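You operate a simulated robot arm through the tools that you are given. There is no shell and no other tool. Be economical: measure what you need, move in short steps, check, and stop when the job is done.

Carry out the task below with a simulated two-armed robot. There is one attempt and no reset: what you move stays moved.

## Task
Check the dipstick, pump the oil up to the H ring and check it again.
Fine: open the yellow valve to pump and shut it after.

Only the result counts: the job must be done as asked and must still hold three seconds after the hand-in. Knocking over, shifting, dropping, spilling or breaking anything else fails it.

## Robot
Two 7-joint arms with fingered hands on one trunk, on a base that drives. Base frame: it is fixed to the floor where the robot stands at the start and does not move with it; the origin is under the middle of the robot, x ahead of it, y to its left, z up. Units: cm, rad, N and s.
The left shoulder is at the start at [8.5, 17.4, 92], the right one opposite. With the tool pointing down near the work surface each hand reaches from about 34 to 78 cm from the robot's upright axis, wherever it stands, measured 20 degrees to its own side. Places, roughly: yellow oil valve [60, 10, 60]. Payload 3.8 kg a hand.
Tool frame (each hand has its own): the origin (TCP) lies between the finger pads and is the grasp point; the fingertips stand 2.6 cm ahead of it; z points along the fingers, y is the line along which they close. Largest opening 13.2 cm; the body of the gripper starts 7.3 cm behind the TCP. The gripper is a hand of 3 fingers: y runs from the thumb to the fingers, the wrist lies at [0, 0, -22.4] in the tool frame, and closing takes about 1.5 s.
Orientation is that of the tool frame in the base frame, as [roll, pitch, yaw] about the fixed x, y, z axes, in that order (R = Rz(yaw) Ry(pitch) Rx(roll)). With the fingers straight down and closing along the base's y, the tool's x points along the base's -x, its y along +y and its z along -z.

## Interface
- The arms move only by the tool arm_command. It takes "left_rows", "right_rows" or both (then of equal length, played together; a hand with none holds still); each is a list of rows, each a list of 3 entries, a list of its own where there are three numbers: the shift along the base's x, y, z in mm, then the turn, a rotation vector about the base's x, y, z in rad, then the gripper command, from -1 (shut) to 1 (fully open), values between in proportion. In form: [[[x, y, z], [rx, ry, rz], gripper], ...]. A call has 1 to 8 rows; each row is the pose to reach, as a shift and turn from the pose commanded when the call began. Rows are played at 5 a second. More than 5 cm and 0.15 rad between two rows, or a gripper value outside its range, and nothing of the call is played. A pose out of reach is approached as far as the arm can. The call stops where the force on the tool passes 90 N (or 10 N more than at its start, if that is more) or the arm is blocked; 0.2 s more then pass. The fingers move at their own pace (about 10.8 cm/s each) and stop on an object; they squeeze with about 25 N. The grip force told is the motor's: it shows also when the fingers shut on nothing. Time passes only in rows, and 0.2 s behind the last, so rows that repeat a pose let the fingers close. The reply holds the time, the measured pose of the TCP, the force on the tool along the base axes, the opening and the grip force, in the units named above and with some noise, with the torque about the TCP (base axes, N m) and any sound that the robot's microphone picked up, and new pictures: "pictures" is both (left out), scene, wrist or none (wrist: the cameras of the hands that moved).
- Cameras (640 x 400 px; columns grow to the right, rows downward): "scene" is now at [17.44, 1.89, 84.11]; the picture's right is [0.25, -0.97, 0.00], its down [0.07, 0.02, -1.00] and it looks along [0.97, 0.25, 0.07] (base axes); focal length 214 px, centre (320, 200). "left" rides on the left gripper at [-6.2, 0.3, -9.2] in its tool frame; the picture's right is [-0.05, -1.00, 0.00], its down [0.83, -0.04, -0.56] and it looks along [0.55, -0.03, 0.83] (tool axes); focal length 230 px, centre (320, 200). "right" rides on the right gripper at [6.2, 0.3, -9.2] in its tool frame; the picture's right is [-0.05, 1.00, 0.00], its down [-0.83, -0.04, -0.56] and it looks along [-0.55, -0.03, 0.83] (tool axes); focal length 230 px, centre (320, 200). There is no depth. A picture from a camera that has moved, and an enlarged one, comes with that camera's place and axes in the base frame and with its lens. The place of the scene camera against the robot may be out by one fixed shift of up to 1.2 cm in any direction.
- slide_trunk(by): slides the trunk up (or, below 0, down) by that many cm; the arms and the scene camera ride with it, the base frame stays. It gives what a move gives, with no picture.
- base_move(legs): drives the robot by 1 to 6 legs, each [ahead, left, turn to the left] in cm, cm and rad, along the robot's own axes; the way and the turn of a leg run together, so that a leg with both is an arc; at most 150 cm and 3.142 rad a leg. The arms and the cameras ride along, it lands a little off, and it stops where it bumps. It gives what a move gives, and a new picture of the scene camera.
- preshape(shape, hand): the hand has 3 fingers and takes this shape, open, in about a second: jaw (thumb against the fingers, like two jaws); tri (thumb and two fingers); tip (a fingertip pinch); poke (one finger out to press); point (the index stretched); flat (the hand flat); cup (the hand cupped); fist (a fist). The gripper value then closes the fingers along that shape, each until it touches; the sizes above hold for jaw. It gives what a move gives, with no picture.
- turn_head(pan, tilt): turns the head with the scene camera to pan (to the left, within 1.047 rad either way) and tilt (down, from -0.506 to 1.204), counted from straight ahead of the robot. It gives what a move gives, and a new picture of the scene camera.
- inspect(camera, box): a new picture of the part [left, top, right, bottom] of that camera's present view, enlarged. No time passes.
- finish_job(): hands the job in; it is judged then, once.

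Go step by step. Nothing tells you exact positions but the pictures and the camera data: compare them with the known pose of the tool, close in by small moves and look again before you grip or let go. The budget is 120 turns and 260 pictures, counting those below and the enlarged ones. Unless the task says otherwise, let go and move clear before handing in, and close with one line.

The tools are called after ">>>" by a JSON object that holds its "api" and its "payload". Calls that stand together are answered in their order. arm_command: Moves the arms, as the interface text tells. Its arguments: {"type":"object","properties":{"left_rows":{"type":"array","items":{"type":"array"}},"right_rows":{"type":"array","items":{"type":"array"}},"pictures":{"type":"string","enum":["both","scene","wrist","none"]}},"required":[]} The other tools are called the same way: slide_trunk (by) slides the trunk up or down; preshape (shape, hand) gives the hand a shape; base_move (legs) drives the base; turn_head (pan, tilt) turns the head that bears the scene camera; inspect (camera, box) takes an enlarged picture of a part of a camera's view; finish_job () hands the job in.

At the start:

```text
time_s: 0.0
left_eef_pos: [41.13, 25.86, 100.0]
left_ee_rot: [-3.141, -0.001, -3.141]
left_force: [-0.4, -0.2, 0.0]
left_ft_torque: [0.03, 0.0, 0.0]
left_grip_width: 13.19
left_gripper_force: 0.1
left_shape: jaw
right_eef_pos: [42.77, -9.73, 100.04]
right_ee_rot: [3.141, 0.001, -3.141]
right_force: [0.1, 0.1, 0.2]
right_ft_torque: [-0.01, 0.0, 0.0]
right_grip_width: 13.18
right_gripper_force: 0.1
right_shape: jaw
trunk travel left (down, up): [-22.5, 25.7]
robot x, y, heading: [-0.31, 0.13, -0.001]
head pan, tilt: [0.251, -0.068]
```

scene: 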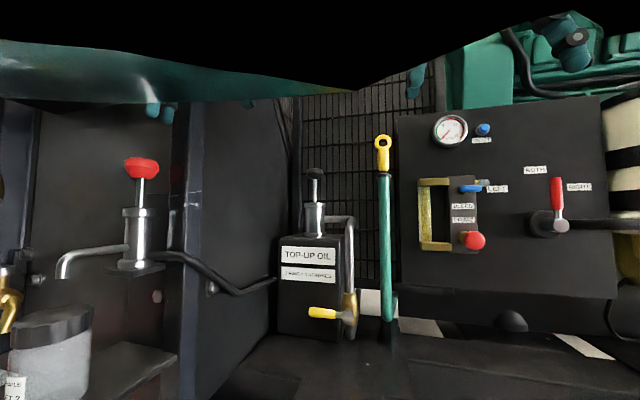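
right: 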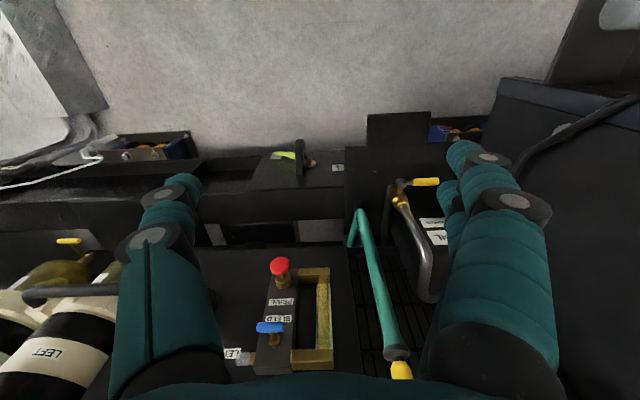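
left: 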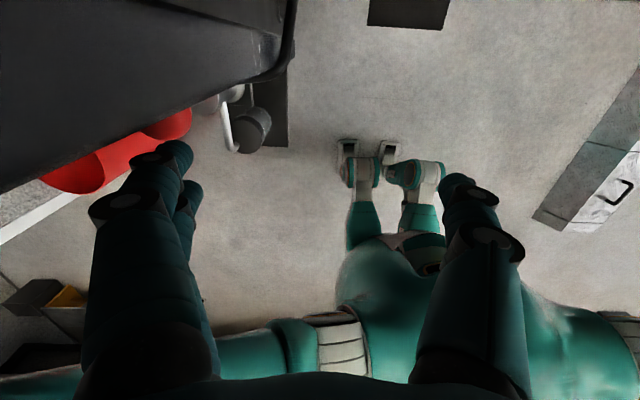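

I see a TOP-UP OIL pump box with a plunger and yellow valve, and beside it a teal tube with a yellow ring, probably the dipstick. I'll enlarge those before moving.

>>> {"api": "inspect", "payload": {"camera": "scene", "box": [260, 120, 420, 360]}}

>>> {"api": "inspect", "payload": {"camera": "scene", "box": [390, 100, 620, 270]}}

>>> {"api": "inspect", "payload": {"camera": "scene", "box": [270, 225, 370, 350]}}

```text
1.67 times, centred on (340, 240) of scene
camera zoom: at [17.44, 1.89, 84.11], right [0.25, -0.97, 0.0], down [0.07, 0.02, -1.0], along [0.97, 0.25, 0.07], focal length 358 px, centre (287, 133)
```

zoom: 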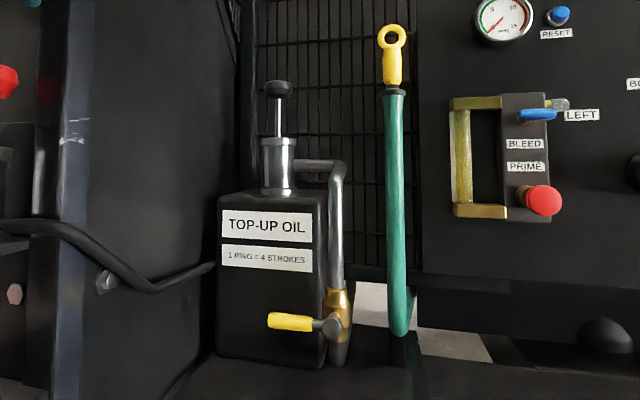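

```text
2.35 times, centred on (505, 185) of scene
camera zoom: at [17.44, 1.89, 84.11], right [0.25, -0.97, 0.0], down [0.07, 0.02, -1.0], along [0.97, 0.25, 0.07], focal length 505 px, centre (-115, 235)
```

zoom: 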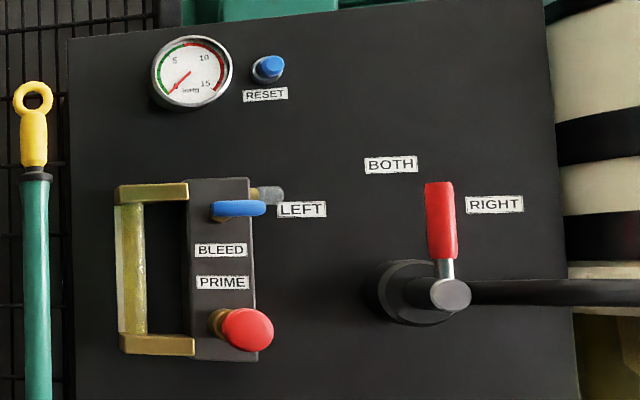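

```text
3.20 times, centred on (320, 288) of scene
camera zoom: at [17.44, 1.89, 84.11], right [0.25, -0.97, 0.0], down [0.07, 0.02, -1.0], along [0.97, 0.25, 0.07], focal length 686 px, centre (320, -80)
```

zoom: 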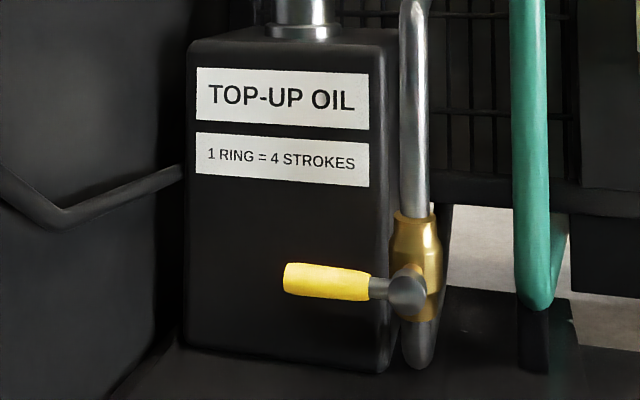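

The oil pump is at about x 68, y 16, the valve pivot at about [63, 7, 64], and the dipstick tube top at about [75, 0, 94.5] with a yellow handle above it. I'll turn the right hand to point forward, in front of the dipstick.

>>> {"api": "arm_command", "payload": {"right_rows": [[[10, 10, 0], [0, -0.142, 0], 0.2], [[20, 20, 0], [0, -0.284, 0], 0.2], [[30, 30, 0], [0, -0.426, 0], 0.2], [[40, 40, 0], [0, -0.568, 0], 0.2], [[50, 50, 0], [0, -0.71, 0], 0.2], [[60, 60, 0], [0, -0.852, 0], 0.2], [[70, 70, 0], [0, -0.994, 0], 0.2], [[80, 80, 0], [0, -1.136, 0], 0.2]], "pictures": "none"}}

>>> {"api": "arm_command", "payload": {"right_rows": [[[10, 5, 0], [0, -0.145, 0], 0.2], [[30, 10, 0], [0, -0.29, 0], 0.2], [[50, 17, 0], [0, -0.434, 0], 0.2]]}}

```text
time_s: 1.8
left_eef_pos: [41.18, 25.89, 100.0]
left_ee_rot: [-3.142, -0.001, -3.14]
left_force: [0.0, 0.3, 0.1]
left_ft_torque: [-0.03, -0.01, 0.01]
left_grip_width: 13.2
left_gripper_force: 0.0
left_shape: jaw
right_eef_pos: [50.78, -1.84, 100.05]
right_ee_rot: [3.139, 1.14, 3.14]
right_force: [0.3, 0.7, 0.8]
right_ft_torque: [0.02, -0.01, 0.0]
right_grip_width: 8.01
right_gripper_force: 0.1
right_shape: jaw
trunk travel left (down, up): [-22.5, 25.7]
robot x, y, heading: [0.26, -0.12, -0.006]
head pan, tilt: [0.251, -0.068]
```

```text
time_s: 2.6
left_eef_pos: [41.19, 25.98, 100.0]
left_ee_rot: [3.141, 0.001, -3.141]
left_force: [-0.3, 0.4, 0.2]
left_ft_torque: [-0.02, 0.01, 0.03]
left_grip_width: 13.17
left_gripper_force: 0.1
left_shape: jaw
right_eef_pos: [55.89, -0.14, 99.98]
right_ee_rot: [-0.087, 1.569, -0.086]
right_force: [-0.9, -0.5, -0.5]
right_ft_torque: [0.02, 0.01, -0.01]
right_grip_width: 7.98
right_gripper_force: 0.0
right_shape: jaw
trunk travel left (down, up): [-22.5, 25.7]
robot x, y, heading: [-0.07, 0.26, -0.002]
head pan, tilt: [0.251, -0.068]
camera scene: at [17.47, 1.89, 84.1], right [0.25, -0.97, 0.0], down [0.07, 0.02, -1.0], along [0.97, 0.25, 0.07], focal length 214 px, centre (320, 200)
camera right: at [46.57, 0.28, 93.77], right [0.0, 1.0, 0.05], down [-0.56, -0.04, 0.83], along [0.83, -0.03, 0.56], focal length 230 px, centre (320, 200)
```

scene: 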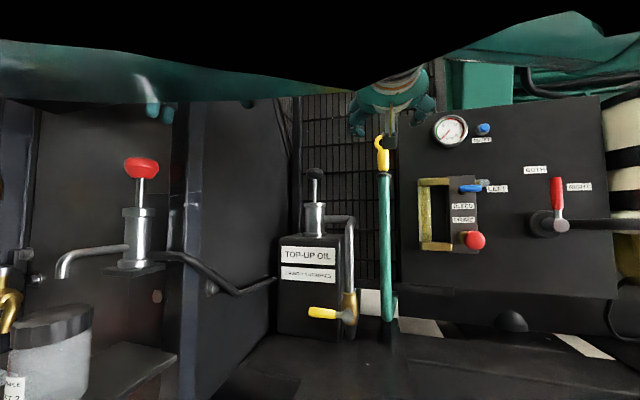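
right: 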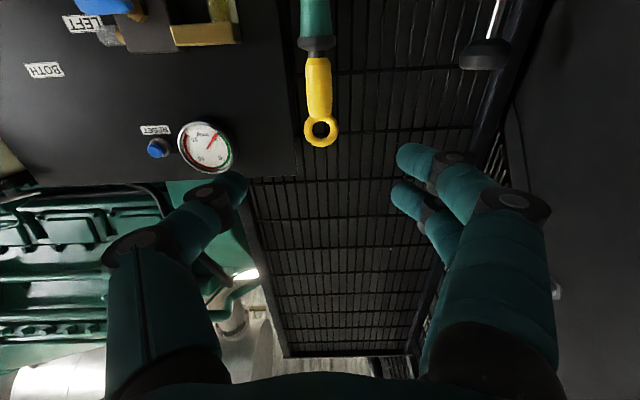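

The wrist camera agrees: the dipstick handle is at y ≈ -0.15, x ≈ 75, from z 94.5 to 104. I'll move forward in steps to line up with it.

>>> {"api": "arm_command", "payload": {"right_rows": [[[40, 0, -8], [0, 0, 0], 0.0], [[80, 0, -12], [0, 0, 0], 0.0], [[120, 0, -15], [0, 0, 0], 0.0], [[120, 0, -15], [0, 0, 0], 0.0]]}}

```text
time_s: 3.6
left_eef_pos: [41.15, 25.9, 100.01]
left_ee_rot: [3.141, -0.001, -3.14]
left_force: [-0.3, -0.1, 0.0]
left_ft_torque: [-0.02, 0.01, 0.0]
left_grip_width: 13.21
left_gripper_force: 0.1
left_shape: jaw
right_eef_pos: [67.79, -0.03, 98.53]
right_ee_rot: [-0.355, 1.569, -0.357]
right_force: [-0.4, 0.1, -0.6]
right_ft_torque: [0.01, -0.02, -0.01]
right_grip_width: 6.67
right_gripper_force: 0.0
right_shape: jaw
trunk travel left (down, up): [-22.5, 25.7]
robot x, y, heading: [0.35, -0.06, -0.0]
head pan, tilt: [0.251, -0.068]
camera scene: at [17.43, 1.88, 84.11], right [0.25, -0.97, 0.0], down [0.07, 0.02, -1.0], along [0.97, 0.25, 0.07], focal length 214 px, centre (320, 200)
camera right: at [58.53, 0.25, 92.29], right [0.0, 1.0, 0.05], down [-0.56, -0.04, 0.83], along [0.83, -0.03, 0.56], focal length 230 px, centre (320, 200)
```

scene: 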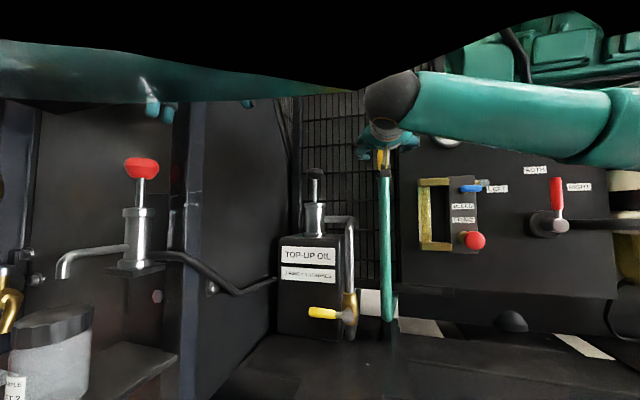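
right: 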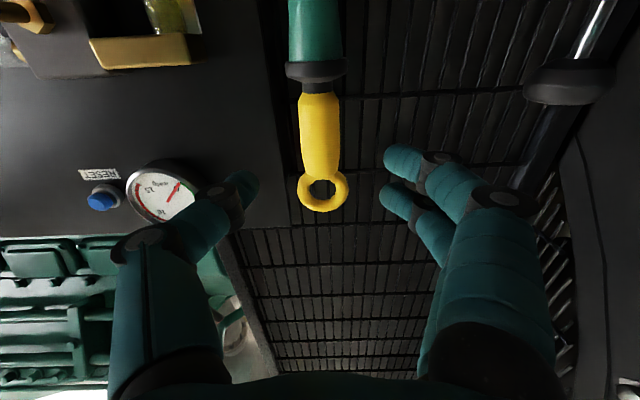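

The handle axis is at about x 75.6, y -0.2. I'll go in the last 7.5 cm and then close.

>>> {"api": "arm_command", "payload": {"right_rows": [[[0, -1, 0], [0, 0, 0], -0.2], [[40, -2, 0], [0, 0, 0], -0.2], [[60, -2, 0], [0, 0, 0], -0.2], [[75, -2, 0], [0, 0, 0], -0.2], [[75, -2, 0], [0, 0, 0], -0.2]]}}

```text
time_s: 4.8
left_eef_pos: [41.18, 25.81, 100.03]
left_ee_rot: [-3.14, 0.0, -3.139]
left_force: [-0.5, -0.3, -0.2]
left_ft_torque: [0.04, -0.03, -0.01]
left_grip_width: 13.2
left_gripper_force: 0.1
left_shape: jaw
right_eef_pos: [75.31, -0.29, 98.47]
right_ee_rot: [0.037, 1.57, 0.039]
right_force: [1.0, -0.5, 0.4]
right_ft_torque: [-0.02, -0.03, 0.01]
right_grip_width: 5.33
right_gripper_force: 0.0
right_shape: jaw
trunk travel left (down, up): [-22.5, 25.7]
robot x, y, heading: [-0.1, -0.23, 0.001]
head pan, tilt: [0.251, -0.068]
camera scene: at [17.44, 1.88, 84.11], right [0.25, -0.97, 0.0], down [0.07, 0.02, -1.0], along [0.97, 0.25, 0.07], focal length 214 px, centre (320, 200)
camera right: at [65.99, 0.09, 92.34], right [0.0, 1.0, 0.05], down [-0.56, -0.04, 0.83], along [0.83, -0.03, 0.56], focal length 230 px, centre (320, 200)
```

scene: 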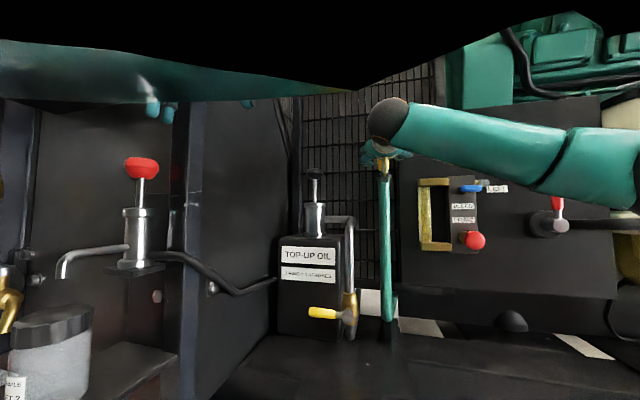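
right: 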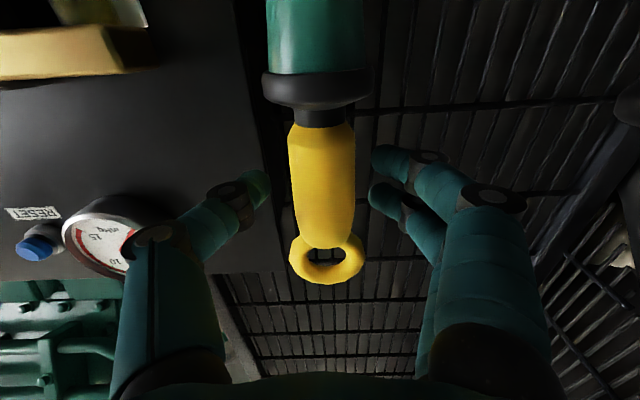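

The handle sits centred between the fingers, so I'll close on it.

>>> {"api": "arm_command", "payload": {"right_rows": [[[0, 0, 0], [0, 0, 0], -0.6], [[0, 0, 0], [0, 0, 0], -1], [[0, 0, 0], [0, 0, 0], -1], [[0, 0, 0], [0, 0, 0], -1], [[0, 0, 0], [0, 0, 0], -1], [[0, 0, 0], [0, 0, 0], -1]], "pictures": "wrist"}}

```text
time_s: 6.2
left_eef_pos: [41.15, 25.94, 99.97]
left_ee_rot: [3.14, 0.0, -3.138]
left_force: [1.0, 0.0, 0.3]
left_ft_torque: [-0.03, -0.02, 0.02]
left_grip_width: 13.2
left_gripper_force: 0.1
left_shape: jaw
right_eef_pos: [75.35, -0.38, 98.39]
right_ee_rot: [0.239, 1.57, 0.24]
right_force: [6.1, -0.8, 1.5]
right_ft_torque: [0.01, -0.03, 0.01]
right_grip_width: 0.11
right_gripper_force: 24.9
right_shape: jaw
trunk travel left (down, up): [-22.5, 25.7]
robot x, y, heading: [0.02, -0.21, -0.001]
head pan, tilt: [0.251, -0.068]
camera right: at [66.04, 0.06, 92.33], right [0.0, 1.0, 0.05], down [-0.56, -0.04, 0.83], along [0.83, -0.03, 0.56], focal length 230 px, centre (320, 200)
```

right: 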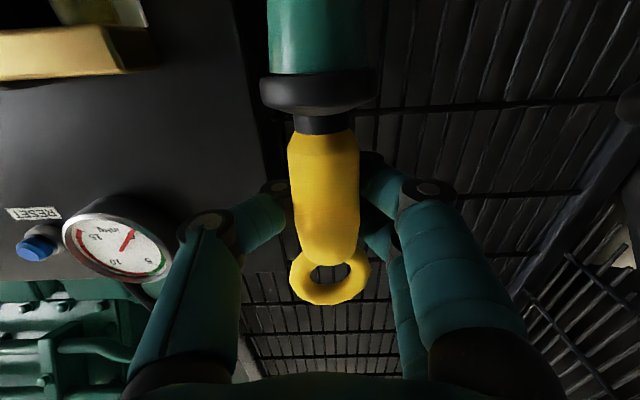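

The fingertips met behind the handle, so I'm a little too far in. I'll open, back off 1.7 cm and close again.

>>> {"api": "arm_command", "payload": {"right_rows": [[[0, 0, 0], [0, 0, 0], -0.2], [[0, 0, 0], [0, 0, 0], -0.2], [[0, 0, 0], [0, 0, 0], -0.2], [[-17, 2, 0], [0, 0, 0], -0.2], [[-17, 2, 0], [0, 0, 0], -0.6], [[-17, 2, 0], [0, 0, 0], -1], [[-17, 2, 0], [0, 0, 0], -1], [[-17, 2, 0], [0, 0, 0], -1]], "pictures": "wrist"}}

>>> {"api": "arm_command", "payload": {"right_rows": [[[0, 0, 0], [0, 0, 0], -1], [[0, 0, 0], [0, 0, 0], -1]], "pictures": "wrist"}}

```text
time_s: 8.0
left_eef_pos: [41.15, 25.94, 99.96]
left_ee_rot: [-3.141, -0.001, -3.14]
left_force: [0.7, -0.5, -0.3]
left_ft_torque: [0.01, -0.03, -0.02]
left_grip_width: 13.22
left_gripper_force: 0.2
left_shape: jaw
right_eef_pos: [73.52, -0.05, 98.52]
right_ee_rot: [0.166, 1.57, 0.166]
right_force: [0.0, 0.2, -0.2]
right_ft_torque: [-0.02, -0.01, -0.01]
right_grip_width: 2.23
right_gripper_force: 25.4
right_shape: jaw
trunk travel left (down, up): [-22.5, 25.7]
robot x, y, heading: [0.09, 0.21, 0.004]
head pan, tilt: [0.251, -0.068]
camera right: at [64.28, 0.27, 92.31], right [0.0, 1.0, 0.05], down [-0.56, -0.04, 0.83], along [0.83, -0.03, 0.56], focal length 230 px, centre (320, 200)
```

right: 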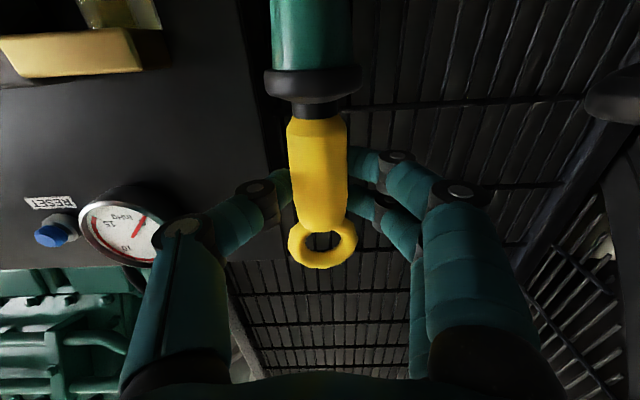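

```text
time_s: 8.6
left_eef_pos: [41.18, 25.88, 99.91]
left_ee_rot: [3.141, 0.001, -3.139]
left_force: [0.2, -0.4, 1.0]
left_ft_torque: [0.0, -0.02, 0.02]
left_grip_width: 13.19
left_gripper_force: 0.1
left_shape: jaw
right_eef_pos: [73.44, -0.16, 98.54]
right_ee_rot: [0.075, 1.569, 0.075]
right_force: [0.0, 0.5, 0.6]
right_ft_torque: [0.0, -0.01, -0.03]
right_grip_width: 2.27
right_gripper_force: 24.9
right_shape: jaw
trunk travel left (down, up): [-22.5, 25.7]
robot x, y, heading: [0.28, -0.09, 0.005]
head pan, tilt: [0.251, -0.068]
camera right: at [64.28, 0.27, 92.31], right [0.0, 1.0, 0.05], down [-0.56, -0.04, 0.83], along [0.83, -0.03, 0.56], focal length 230 px, centre (320, 200)
```

right: 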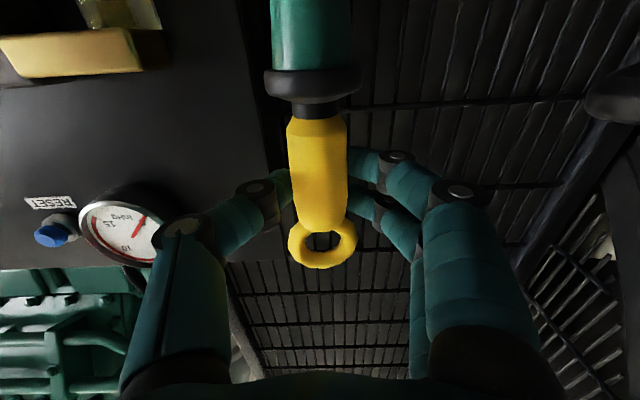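

The handle is held at 2.2 cm. I'll lift it straight up slowly.

>>> {"api": "arm_command", "payload": {"right_rows": [[[0, 0, 10], [0, 0, 0], -1], [[0, 0, 25], [0, 0, 0], -1], [[0, 0, 45], [0, 0, 0], -1], [[0, 0, 65], [0, 0, 0], -1], [[0, 0, 85], [0, 0, 0], -1], [[0, 0, 100], [0, 0, 0], -1]]}}

```text
time_s: 10.0
left_eef_pos: [41.19, 25.95, 100.03]
left_ee_rot: [3.141, 0.0, -3.137]
left_force: [-0.1, 0.2, 0.0]
left_ft_torque: [-0.01, -0.03, -0.02]
left_grip_width: 13.17
left_gripper_force: 0.0
left_shape: jaw
right_eef_pos: [73.71, -0.18, 108.69]
right_ee_rot: [0.472, 1.57, 0.472]
right_force: [0.0, -0.2, -0.7]
right_ft_torque: [-0.02, 0.01, 0.0]
right_grip_width: 2.24
right_gripper_force: 24.9
right_shape: jaw
trunk travel left (down, up): [-22.5, 25.7]
robot x, y, heading: [0.16, -0.21, -0.001]
head pan, tilt: [0.251, -0.068]
camera scene: at [17.44, 1.89, 84.11], right [0.25, -0.97, 0.0], down [0.07, 0.02, -1.0], along [0.97, 0.25, 0.07], focal length 214 px, centre (320, 200)
camera right: at [64.35, 0.2, 102.4], right [0.0, 1.0, 0.05], down [-0.56, -0.04, 0.83], along [0.83, -0.03, 0.55], focal length 230 px, centre (320, 200)
```

scene: 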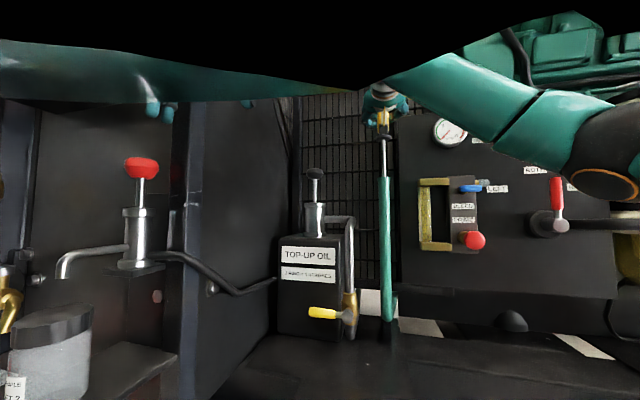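
right: 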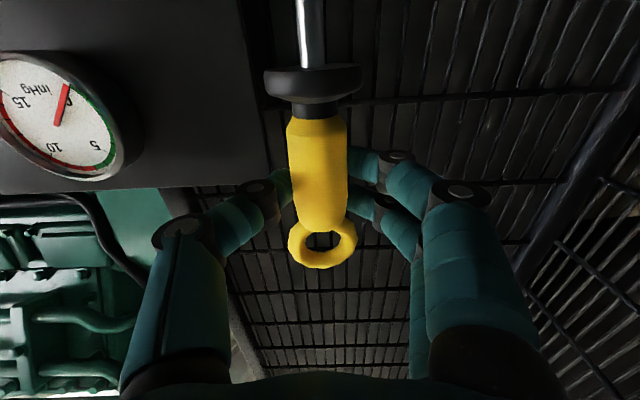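

It's sliding out cleanly, so I'll keep lifting.

>>> {"api": "arm_command", "payload": {"right_rows": [[[0, 0, 20], [0, 0, 0], -1], [[0, 0, 40], [0, 0, 0], -1], [[0, 0, 60], [0, 0, 0], -1], [[0, 0, 80], [0, 0, 0], -1], [[0, 0, 100], [0, 0, 0], -1], [[0, 0, 120], [0, 0, 0], -1], [[0, 0, 140], [0, 0, 0], -1]], "pictures": "scene"}}

```text
time_s: 11.6
left_eef_pos: [41.06, 25.96, 99.95]
left_ee_rot: [3.141, 0.0, -3.14]
left_force: [0.2, 0.1, 0.0]
left_ft_torque: [-0.01, 0.03, -0.03]
left_grip_width: 13.18
left_gripper_force: 0.0
left_shape: jaw
right_eef_pos: [73.58, -0.07, 122.74]
right_ee_rot: [-2.926, 1.569, -2.927]
right_force: [1.5, -0.2, -0.9]
right_ft_torque: [-0.05, 0.04, 0.0]
right_grip_width: 2.25
right_gripper_force: 24.5
right_shape: jaw
trunk travel left (down, up): [-22.5, 25.7]
robot x, y, heading: [0.16, -0.45, -0.001]
head pan, tilt: [0.251, -0.068]
camera scene: at [17.43, 1.89, 84.11], right [0.25, -0.97, 0.0], down [0.07, 0.02, -1.0], along [0.97, 0.25, 0.07], focal length 214 px, centre (320, 200)
```

scene: 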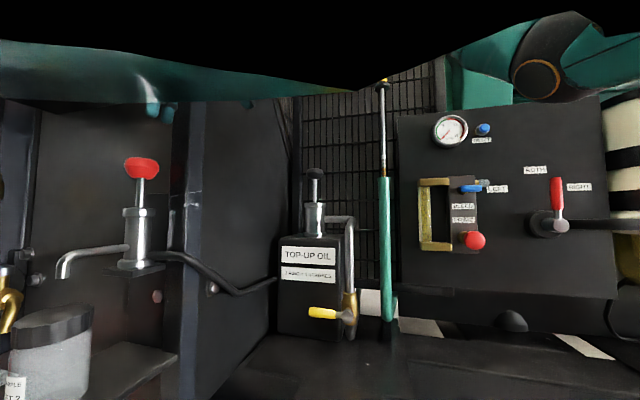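

>>> {"api": "inspect", "payload": {"camera": "scene", "box": [355, 75, 415, 195]}}

>>> {"api": "arm_command", "payload": {"right_rows": [[[0, 0, 20], [0, 0, 0], -1], [[0, 0, 40], [0, 0, 0], -1], [[0, 0, 60], [0, 0, 0], -1]], "pictures": "scene"}}

>>> {"api": "inspect", "payload": {"camera": "scene", "box": [355, 75, 415, 195]}}

```text
3.33 times, centred on (385, 135) of scene
camera zoom: at [17.43, 1.89, 84.11], right [0.25, -0.97, 0.0], down [0.07, 0.02, -1.0], along [0.97, 0.25, 0.07], focal length 715 px, centre (103, 417)
```

zoom: 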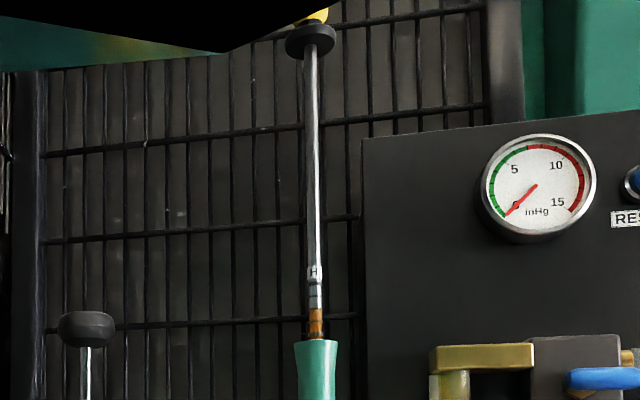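

```text
time_s: 12.4
left_eef_pos: [41.2, 25.9, 99.96]
left_ee_rot: [3.141, 0.0, 3.141]
left_force: [-0.5, 0.6, -0.7]
left_ft_torque: [0.0, 0.05, 0.02]
left_grip_width: 13.19
left_gripper_force: 0.1
left_shape: jaw
right_eef_pos: [73.61, -0.18, 128.64]
right_ee_rot: [-2.767, 1.571, -2.768]
right_force: [-0.6, 0.4, -1.1]
right_ft_torque: [-0.02, 0.0, 0.01]
right_grip_width: 2.27
right_gripper_force: 25.4
right_shape: jaw
trunk travel left (down, up): [-22.5, 25.7]
robot x, y, heading: [0.08, -0.15, 0.004]
head pan, tilt: [0.251, -0.068]
camera scene: at [17.42, 1.89, 84.11], right [0.25, -0.97, 0.0], down [0.07, 0.02, -1.0], along [0.97, 0.25, 0.07], focal length 214 px, centre (320, 200)
```

scene: 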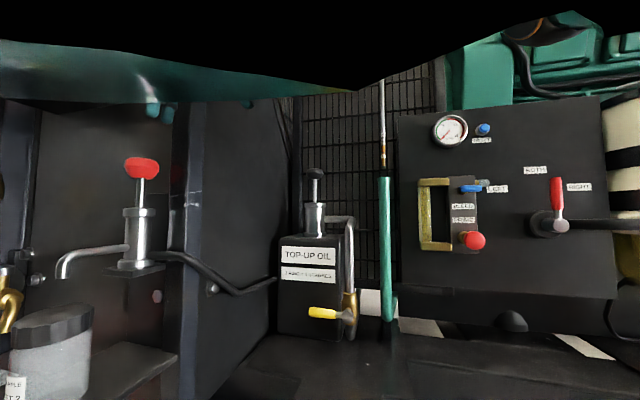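

```text
3.33 times, centred on (385, 135) of scene
camera zoom: at [17.42, 1.89, 84.11], right [0.25, -0.97, 0.0], down [0.07, 0.02, -1.0], along [0.97, 0.25, 0.07], focal length 715 px, centre (103, 417)
```

zoom: 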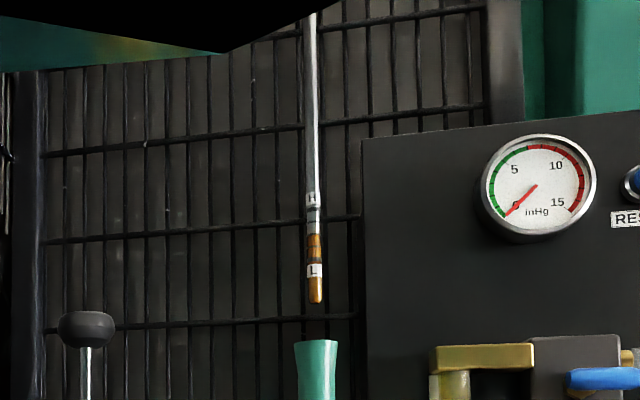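

>>> {"api": "inspect", "payload": {"camera": "scene", "box": [372, 130, 396, 170]}}

>>> {"api": "inspect", "payload": {"camera": "scene", "box": [377, 137, 389, 144]}}

```text
10.00 times, centred on (384, 150) of scene
camera zoom: at [17.42, 1.89, 84.11], right [0.25, -0.97, 0.0], down [0.07, 0.02, -1.0], along [0.97, 0.25, 0.07], focal length 2145 px, centre (-320, 700)
```

zoom: 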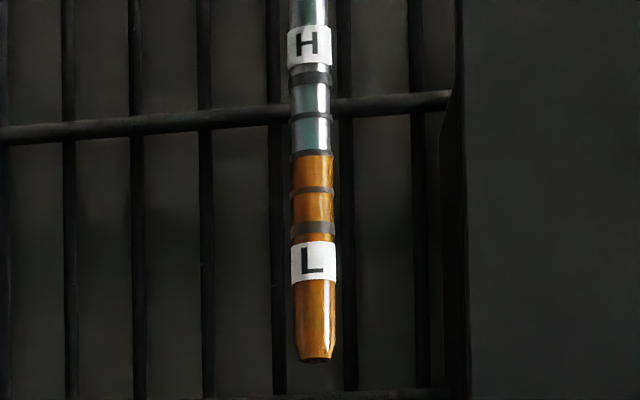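

```text
16.00 times, centred on (383, 140) of scene
camera zoom: at [17.42, 1.89, 84.11], right [0.25, -0.97, 0.0], down [0.07, 0.02, -1.0], along [0.97, 0.25, 0.07], focal length 3432 px, centre (-688, 1152)
```

zoom: 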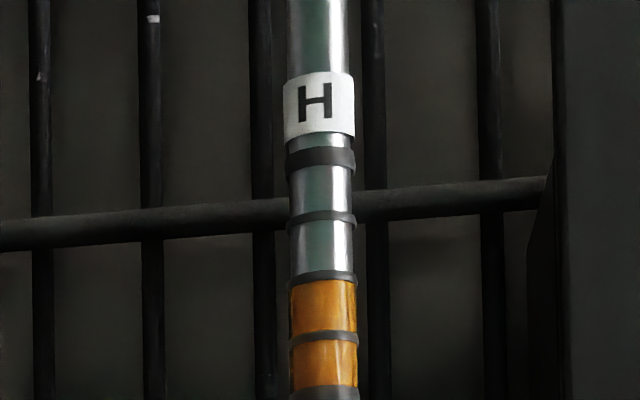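

The oil sits at the second thin ring below H, so it needs 2 rings × 4 = 8 strokes. I'll lower the dipstick straight back in.

>>> {"api": "arm_command", "payload": {"right_rows": [[[0, 0, -20], [0, 0, 0], -1], [[0, 0, -40], [0, 0, 0], -1], [[0, 0, -60], [0, 0, 0], -1], [[0, 0, -80], [0, 0, 0], -1], [[0, 0, -100], [0, 0, 0], -1], [[0, 0, -120], [0, 0, 0], -1], [[0, 0, -140], [0, 0, 0], -1], [[0, 0, -160], [0, 0, 0], -1]], "pictures": "scene"}}

>>> {"api": "arm_command", "payload": {"right_rows": [[[0, 0, -25], [0, 0, 0], -1], [[0, 0, -50], [0, 0, 0], -1], [[0, 0, -75], [0, 0, 0], -1], [[0, 0, -100], [0, 0, 0], -1], [[0, 0, -120], [0, 0, 0], -1], [[0, 0, -132], [0, 0, 0], -1], [[0, 0, -140], [0, 0, 0], -1], [[0, 0, -140], [0, 0, 0], -1]]}}

```text
time_s: 14.2
left_eef_pos: [41.21, 26.02, 99.94]
left_ee_rot: [3.141, -0.002, -3.14]
left_force: [0.0, 0.2, -0.4]
left_ft_torque: [0.03, -0.02, -0.03]
left_grip_width: 13.17
left_gripper_force: 0.1
left_shape: jaw
right_eef_pos: [73.69, -0.14, 112.52]
right_ee_rot: [-2.95, 1.57, -2.949]
right_force: [-0.4, 0.0, -1.5]
right_ft_torque: [0.0, 0.02, 0.02]
right_grip_width: 2.26
right_gripper_force: 24.6
right_shape: jaw
trunk travel left (down, up): [-22.5, 25.7]
robot x, y, heading: [0.22, -0.04, -0.004]
head pan, tilt: [0.251, -0.068]
camera scene: at [17.46, 1.88, 84.1], right [0.25, -0.97, 0.0], down [0.07, 0.02, -1.0], along [0.97, 0.25, 0.07], focal length 214 px, centre (320, 200)
```

scene: 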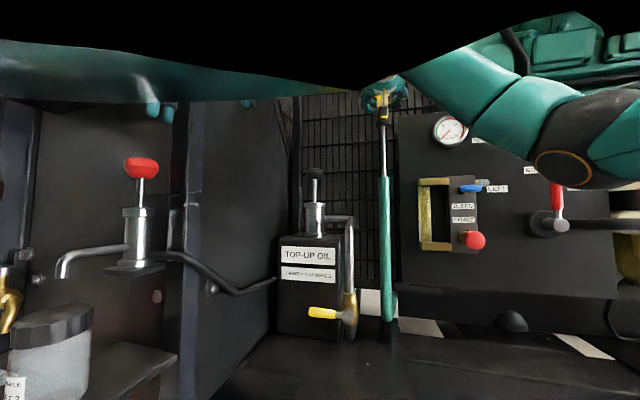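

```text
time_s: 16.0
left_eef_pos: [41.15, 25.88, 100.0]
left_ee_rot: [3.141, -0.001, -3.139]
left_force: [-0.1, 0.2, -0.8]
left_ft_torque: [0.01, 0.0, 0.04]
left_grip_width: 13.19
left_gripper_force: 0.1
left_shape: jaw
right_eef_pos: [73.53, -0.04, 98.48]
right_ee_rot: [0.061, 1.57, 0.062]
right_force: [0.5, 0.3, -0.3]
right_ft_torque: [-0.02, 0.01, -0.01]
right_grip_width: 2.26
right_gripper_force: 24.8
right_shape: jaw
trunk travel left (down, up): [-22.5, 25.7]
robot x, y, heading: [0.02, -0.01, -0.002]
head pan, tilt: [0.251, -0.068]
camera scene: at [17.45, 1.89, 84.11], right [0.25, -0.97, 0.0], down [0.07, 0.02, -1.0], along [0.97, 0.25, 0.07], focal length 214 px, centre (320, 200)
camera right: at [64.31, 0.24, 92.3], right [0.0, 1.0, 0.05], down [-0.56, -0.04, 0.83], along [0.83, -0.03, 0.56], focal length 230 px, centre (320, 200)
```

scene: 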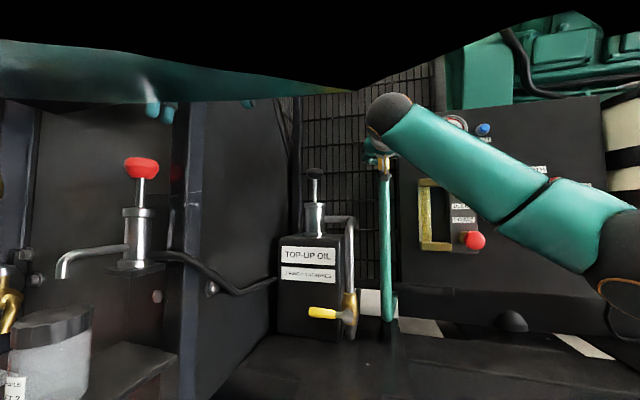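
right: 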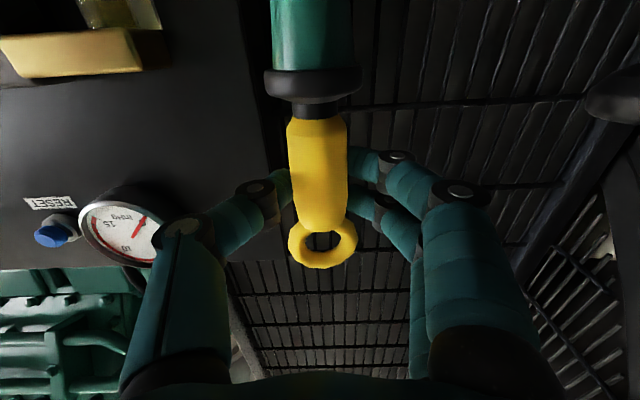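

The dipstick is seated again, and the right hand will stay on its handle. Next the left hand turns to point forward, rolled so its jaws close vertically, and goes to in front of the yellow lever.

>>> {"api": "arm_command", "payload": {"left_rows": [[[6, -9, -26], [-0.086, -0.086, 0.086], 0], [[13, -19, -51], [-0.172, -0.172, 0.172], 0], [[19, -28, -77], [-0.258, -0.258, 0.258], 0], [[26, -38, -103], [-0.344, -0.344, 0.344], 0], [[32, -47, -128], [-0.43, -0.43, 0.43], 0], [[39, -57, -154], [-0.516, -0.516, 0.516], 0], [[45, -66, -180], [-0.602, -0.602, 0.602], 0], [[52, -76, -206], [-0.688, -0.688, 0.688], 0]]}}

```text
time_s: 18.0
left_eef_pos: [48.72, 15.23, 106.34]
left_ee_rot: [-1.642, 0.689, -2.045]
left_force: [-0.1, 0.0, -0.4]
left_ft_torque: [-0.03, -0.04, 0.0]
left_grip_width: 6.63
left_gripper_force: 0.1
left_shape: jaw
left hand out of reach, approached as far as the arm can: row 6, 7, 8
right_eef_pos: [73.56, -0.17, 98.46]
right_ee_rot: [2.641, 1.569, 2.64]
right_force: [-0.2, -0.5, 1.1]
right_ft_torque: [-0.02, -0.01, -0.01]
right_grip_width: 2.26
right_gripper_force: 25.2
right_shape: jaw
trunk travel left (down, up): [-22.5, 25.7]
robot x, y, heading: [-0.19, -0.07, 0.006]
head pan, tilt: [0.251, -0.068]
stopped in row 8 (left hand): the arm was blocked; the commanded pose is now the measured one
camera scene: at [17.44, 1.9, 84.11], right [0.25, -0.97, 0.0], down [0.07, 0.02, -1.0], along [0.97, 0.25, 0.07], focal length 214 px, centre (320, 200)
camera left: at [42.55, 23.51, 110.56], right [-0.21, -0.56, 0.8], down [-0.81, -0.37, -0.46], along [0.55, -0.74, -0.38], focal length 230 px, centre (320, 200)
```

scene: 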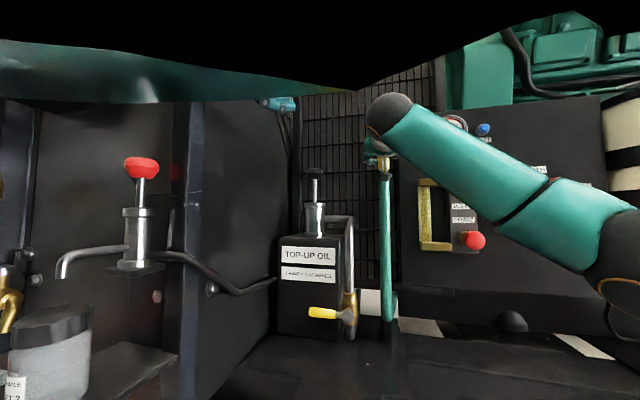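
left: 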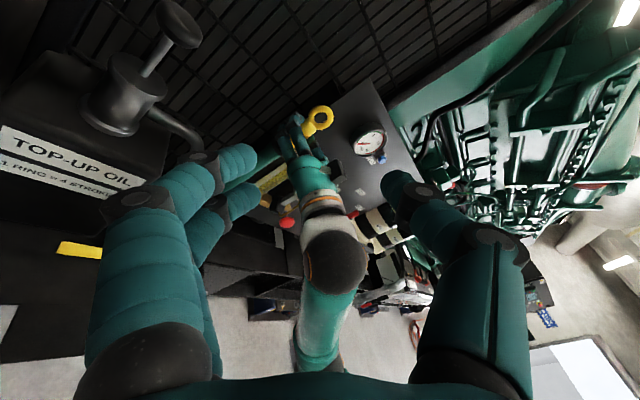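

The left arm ran into its limits in that rolled pose. I'll straighten it to a plain forward-pointing hand with no roll instead.

>>> {"api": "arm_command", "payload": {"left_rows": [[[0, 2, -10], [0.122, -0.034, 0.054], 0], [[0, 4, -20], [0.244, -0.068, 0.108], 0], [[0, 6, -30], [0.366, -0.102, 0.162], 0], [[0, 8, -40], [0.488, -0.137, 0.215], 0], [[0, 8, -50], [0.61, -0.171, 0.269], 0], [[0, 8, -60], [0.732, -0.205, 0.323], 0], [[0, 8, -70], [0.854, -0.239, 0.377], 0]]}}

```text
time_s: 19.6
left_eef_pos: [51.86, 14.79, 100.73]
left_ee_rot: [-0.48, 1.569, -0.477]
left_force: [0.4, -0.5, 1.0]
left_ft_torque: [0.01, 0.0, -0.02]
left_grip_width: 6.6
left_gripper_force: 0.0
left_shape: jaw
left hand out of reach, approached as far as the arm can: row 1, 2, 3, 4, 5, 6, 7
right_eef_pos: [73.53, -0.18, 98.46]
right_ee_rot: [-0.608, 1.57, -0.606]
right_force: [0.8, 0.2, -0.7]
right_ft_torque: [0.0, -0.01, -0.02]
right_grip_width: 2.26
right_gripper_force: 24.8
right_shape: jaw
trunk travel left (down, up): [-22.5, 25.7]
robot x, y, heading: [0.1, 0.21, 0.001]
head pan, tilt: [0.251, -0.068]
camera scene: at [17.42, 1.91, 84.11], right [0.25, -0.97, 0.0], down [0.07, 0.02, -1.0], along [0.97, 0.25, 0.07], focal length 214 px, centre (320, 200)
camera left: at [42.62, 15.19, 106.91], right [0.0, -1.0, 0.05], down [-0.55, -0.04, -0.83], along [0.83, -0.03, -0.55], focal length 230 px, centre (320, 200)
```

scene: 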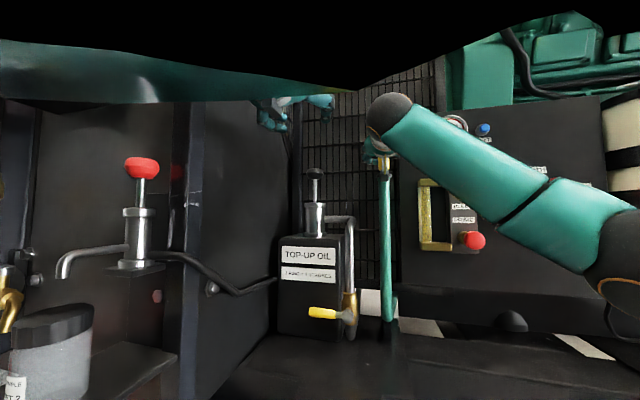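
left: 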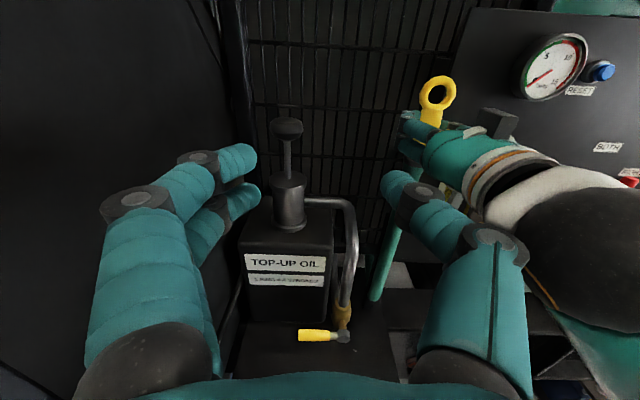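

The hand now points forward at z ≈ 100, but lower poses need it tilted down. From the triangulation, the lever pivot is at about [64, 8.3, 63] with its tip at y ≈ 16.5, and the plunger knob is at about [78, 19.5, 96]. I'll tilt the left hand 45° down, lower it, and shape it to poke so I can push the lever.

>>> {"api": "arm_command", "payload": {"left_rows": [[[-5, 4, -15], [0, 0.14, 0], 0], [[-10, 8, -35], [0, 0.28, 0], 0], [[-15, 12, -60], [0, 0.42, 0], 0], [[-15, 16, -85], [0, 0.56, 0], 0], [[-15, 20, -115], [0, 0.7, 0], 0], [[-15, 22, -145], [0, 0.785, 0], 0], [[-15, 22, -175], [0, 0.785, 0], 0]], "pictures": "none"}}

>>> {"api": "preshape", "payload": {"hand": "left", "shape": "poke"}}

>>> {"api": "inspect", "payload": {"camera": "left", "box": [0, 0, 640, 400]}}

>>> {"api": "inspect", "payload": {"camera": "scene", "box": [0, 0, 640, 400]}}

```text
time_s: 21.2
left_eef_pos: [50.51, 16.96, 83.17]
left_ee_rot: [-3.137, 0.787, -3.137]
left_force: [-0.5, -0.1, 0.2]
left_ft_torque: [0.02, 0.02, -0.04]
left_grip_width: 6.6
left_gripper_force: 0.0
left_shape: jaw
right_eef_pos: [73.6, -0.18, 98.52]
right_ee_rot: [0.073, 1.569, 0.076]
right_force: [0.2, -0.3, 0.3]
right_ft_torque: [0.03, -0.05, 0.0]
right_grip_width: 2.26
right_gripper_force: 25.3
right_shape: jaw
trunk travel left (down, up): [-22.5, 25.7]
robot x, y, heading: [-0.13, -0.46, 0.001]
head pan, tilt: [0.251, -0.068]
```

```text
time_s: 22.1
left_eef_pos: [50.42, 16.93, 83.23]
left_ee_rot: [-3.138, 0.784, -3.14]
left_force: [0.2, -0.3, -0.3]
left_ft_torque: [0.01, -0.01, 0.01]
left_grip_width: 0.0
left_gripper_force: 0.0
left_shape: poke
right_eef_pos: [73.45, -0.2, 98.55]
right_ee_rot: [3.14, 1.569, 3.139]
right_force: [0.3, -0.3, 0.9]
right_ft_torque: [0.0, -0.02, 0.01]
right_grip_width: 2.24
right_gripper_force: 24.6
right_shape: jaw
trunk travel left (down, up): [-22.5, 25.7]
robot x, y, heading: [0.18, -0.05, -0.002]
head pan, tilt: [0.251, -0.068]
```

```text
1.00 times, centred on (320, 200) of left (not enlarged: the box is as wide or as high as the picture)
camera zoom: at [48.15, 17.24, 94.14], right [0.04, -1.0, 0.04], down [-0.98, -0.04, -0.19], along [0.2, -0.03, -0.98], focal length 230 px, centre (320, 200)
```

zoom: 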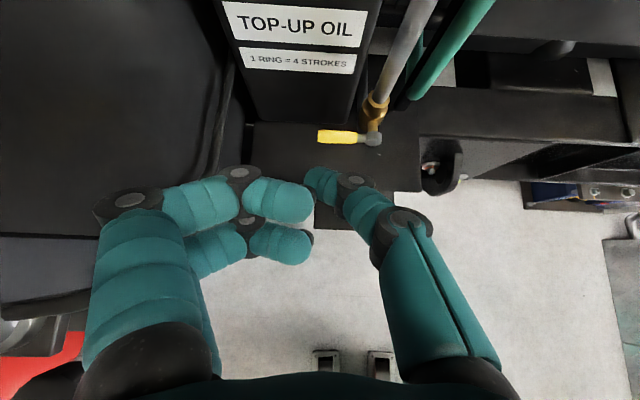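

```text
1.00 times, centred on (320, 200) of scene (not enlarged: the box is as wide or as high as the picture)
camera zoom: at [17.44, 1.88, 84.11], right [0.25, -0.97, 0.0], down [0.07, 0.02, -1.0], along [0.97, 0.25, 0.07], focal length 214 px, centre (320, 200)
```

zoom: 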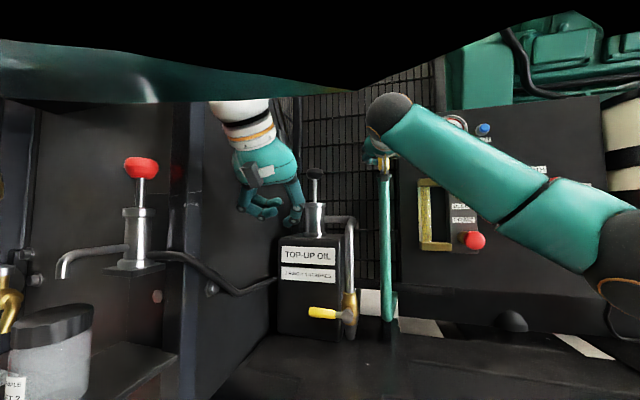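

Poke extends the thumb tip right on the tool axis. I'll check whether "point" gives a longer clear finger.

>>> {"api": "preshape", "payload": {"hand": "left", "shape": "point"}}

>>> {"api": "inspect", "payload": {"camera": "left", "box": [0, 0, 640, 400]}}

>>> {"api": "inspect", "payload": {"camera": "scene", "box": [190, 90, 390, 340]}}

```text
time_s: 23.0
left_eef_pos: [50.32, 16.86, 83.24]
left_ee_rot: [-3.138, 0.785, -3.139]
left_force: [0.3, -0.2, 0.5]
left_ft_torque: [-0.01, -0.06, 0.01]
left_grip_width: 0.0
left_gripper_force: 0.1
left_shape: point
right_eef_pos: [73.56, -0.06, 98.49]
right_ee_rot: [0.005, 1.57, 0.005]
right_force: [-0.1, -0.3, 0.7]
right_ft_torque: [0.01, -0.04, -0.01]
right_grip_width: 2.25
right_gripper_force: 24.4
right_shape: jaw
trunk travel left (down, up): [-22.5, 25.7]
robot x, y, heading: [-0.36, -0.04, -0.002]
head pan, tilt: [0.251, -0.068]
```

```text
1.00 times, centred on (320, 200) of left (not enlarged: the box is as wide or as high as the picture)
camera zoom: at [48.15, 17.24, 94.15], right [0.04, -1.0, 0.04], down [-0.98, -0.04, -0.19], along [0.2, -0.03, -0.98], focal length 230 px, centre (320, 200)
```

zoom: 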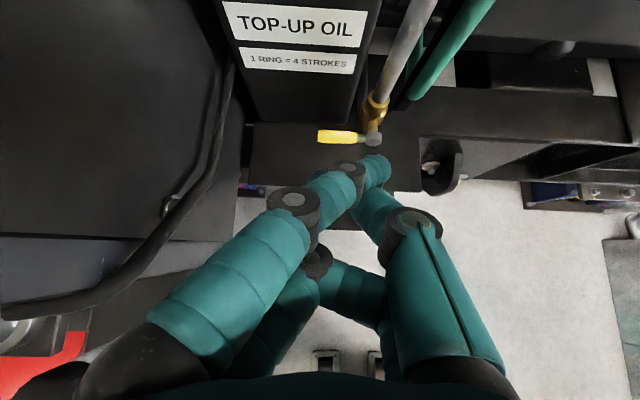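

```text
1.60 times, centred on (290, 215) of scene
camera zoom: at [17.44, 1.88, 84.11], right [0.25, -0.97, 0.0], down [0.07, 0.02, -1.0], along [0.97, 0.25, 0.07], focal length 343 px, centre (368, 176)
```

zoom: 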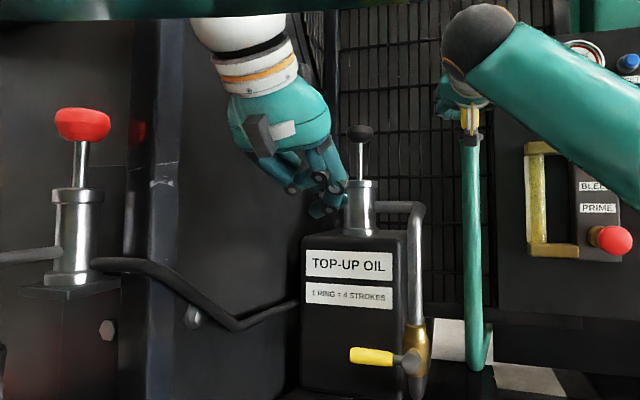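

Poke is cleaner, so I'll go back to it. Then I'll bring the hand down in front of and slightly below the lever.

>>> {"api": "preshape", "payload": {"hand": "left", "shape": "poke"}}

>>> {"api": "arm_command", "payload": {"left_rows": [[[5, -5, -40], [0, 0, 0], -1], [[15, -10, -80], [0, 0, 0], -1], [[30, -17, -120], [0, 0, 0], -1], [[40, -22, -160], [0, 0, 0], -1], [[47, -24, -195], [0, 0, 0], -1], [[47, -24, -210], [0, 0, 0], -1]]}}

```text
time_s: 23.9
left_eef_pos: [50.37, 16.88, 83.23]
left_ee_rot: [-3.138, 0.784, -3.141]
left_force: [0.3, -0.6, 0.1]
left_ft_torque: [-0.01, 0.03, 0.02]
left_grip_width: 0.01
left_gripper_force: 0.1
left_shape: poke
right_eef_pos: [73.61, -0.15, 98.44]
right_ee_rot: [-3.124, 1.571, -3.122]
right_force: [0.5, 0.2, 0.4]
right_ft_torque: [-0.01, 0.0, -0.01]
right_grip_width: 2.23
right_gripper_force: 24.7
right_shape: jaw
trunk travel left (down, up): [-22.5, 25.7]
robot x, y, heading: [-0.07, -0.11, -0.0]
head pan, tilt: [0.251, -0.068]
```

```text
time_s: 25.3
left_eef_pos: [54.48, 17.23, 63.82]
left_ee_rot: [-3.137, 0.786, -3.139]
left_force: [0.3, -0.7, 1.2]
left_ft_torque: [0.0, 0.01, 0.02]
left_grip_width: 0.02
left_gripper_force: 0.2
left_shape: poke
left hand out of reach, approached as far as the arm can: row 4, 5, 6
right_eef_pos: [73.43, -0.02, 98.46]
right_ee_rot: [-0.105, 1.569, -0.105]
right_force: [0.3, 0.6, 0.8]
right_ft_torque: [-0.06, -0.02, 0.03]
right_grip_width: 2.23
right_gripper_force: 25.3
right_shape: jaw
trunk travel left (down, up): [-22.5, 25.7]
robot x, y, heading: [0.21, -0.01, -0.001]
head pan, tilt: [0.251, -0.068]
camera scene: at [17.43, 1.89, 84.11], right [0.25, -0.97, 0.0], down [0.07, 0.02, -1.0], along [0.97, 0.25, 0.07], focal length 214 px, centre (320, 200)
camera left: at [52.24, 17.68, 74.69], right [0.04, -1.0, 0.04], down [-0.98, -0.04, -0.2], along [0.2, -0.03, -0.98], focal length 230 px, centre (320, 200)
```

scene: 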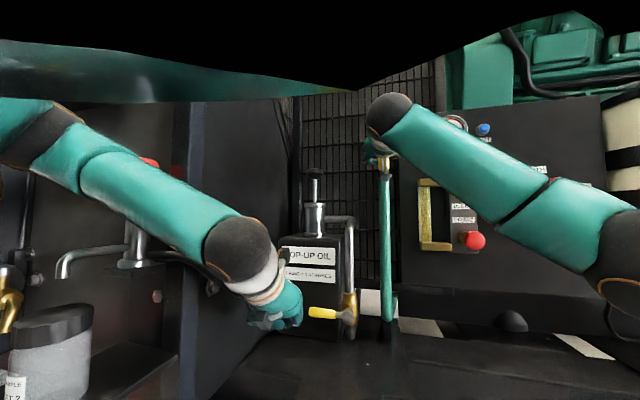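
left: 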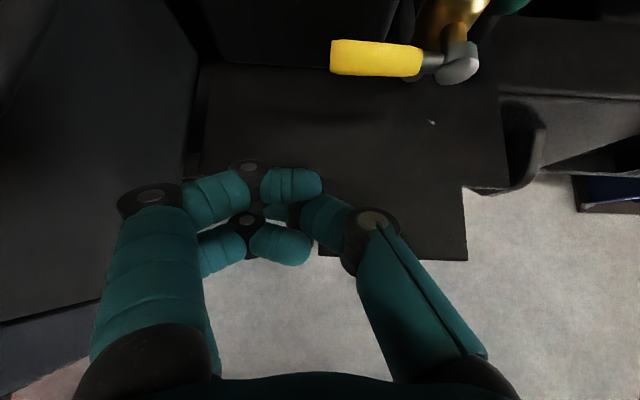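

Closing the gripper curls the poking finger, so I'll keep it open to hold it out. The lever reads x 64, y 8.7–16.9, z 62.5. I'll go forward and low beneath it and look.

>>> {"api": "arm_command", "payload": {"left_rows": [[[0, 0, 0], [0, 0, 0], 1], [[15, 0, -5], [0, 0, 0], 1], [[30, 0, -10], [0, 0, 0], 1], [[40, 0, -15], [0, 0, 0], 1], [[40, 0, -15], [0, 0, 0], 1]]}}

>>> {"api": "inspect", "payload": {"camera": "scene", "box": [210, 230, 370, 350]}}

```text
time_s: 26.5
left_eef_pos: [57.08, 17.9, 63.1]
left_ee_rot: [3.139, 0.784, 3.129]
left_force: [0.2, -0.3, 0.4]
left_ft_torque: [0.01, -0.03, -0.01]
left_grip_width: 0.03
left_gripper_force: 0.1
left_shape: poke
left hand out of reach, approached as far as the arm can: row 2, 3, 4, 5
right_eef_pos: [73.06, -0.59, 98.63]
right_ee_rot: [1.202, 1.565, 1.2]
right_force: [16.9, 5.5, -8.3]
right_ft_torque: [0.04, 0.03, 0.05]
right_grip_width: 2.05
right_gripper_force: 24.6
right_shape: jaw
trunk travel left (down, up): [-22.5, 25.7]
robot x, y, heading: [0.18, 0.08, -0.003]
head pan, tilt: [0.251, -0.068]
camera scene: at [16.88, 1.42, 84.21], right [0.25, -0.97, 0.0], down [0.07, 0.02, -1.0], along [0.97, 0.25, 0.08], focal length 214 px, centre (320, 200)
camera left: at [54.88, 18.23, 74.04], right [0.03, -1.0, 0.04], down [-0.98, -0.03, -0.19], along [0.19, -0.03, -0.98], focal length 230 px, centre (320, 200)
```

scene: 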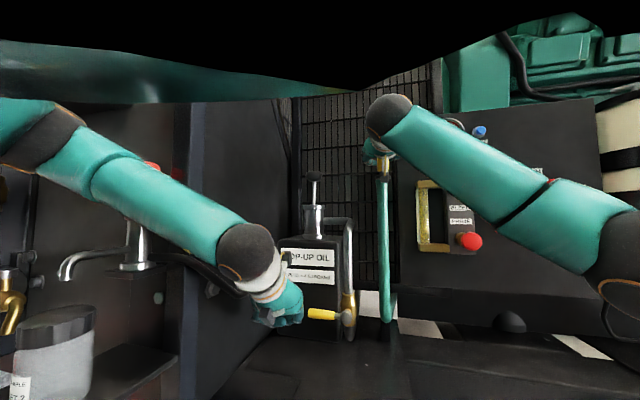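
left: 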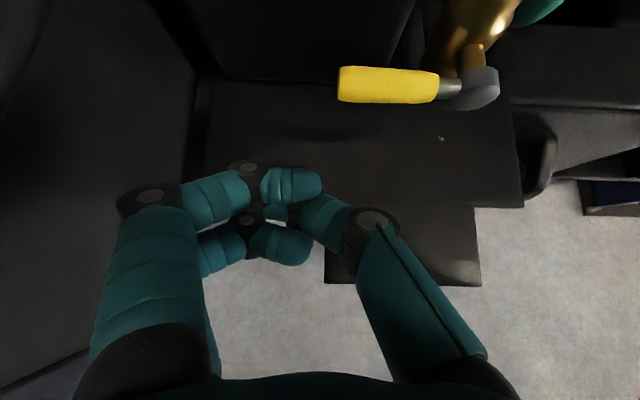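

```text
3.33 times, centred on (290, 290) of scene
camera zoom: at [16.88, 1.42, 84.21], right [0.25, -0.97, 0.0], down [0.07, 0.02, -1.0], along [0.97, 0.25, 0.08], focal length 715 px, centre (420, -100)
```

zoom: 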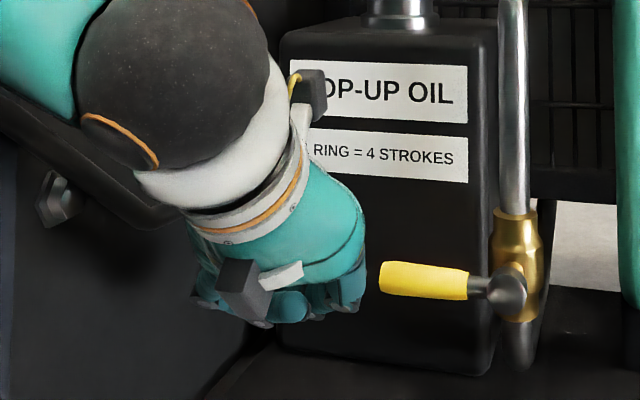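

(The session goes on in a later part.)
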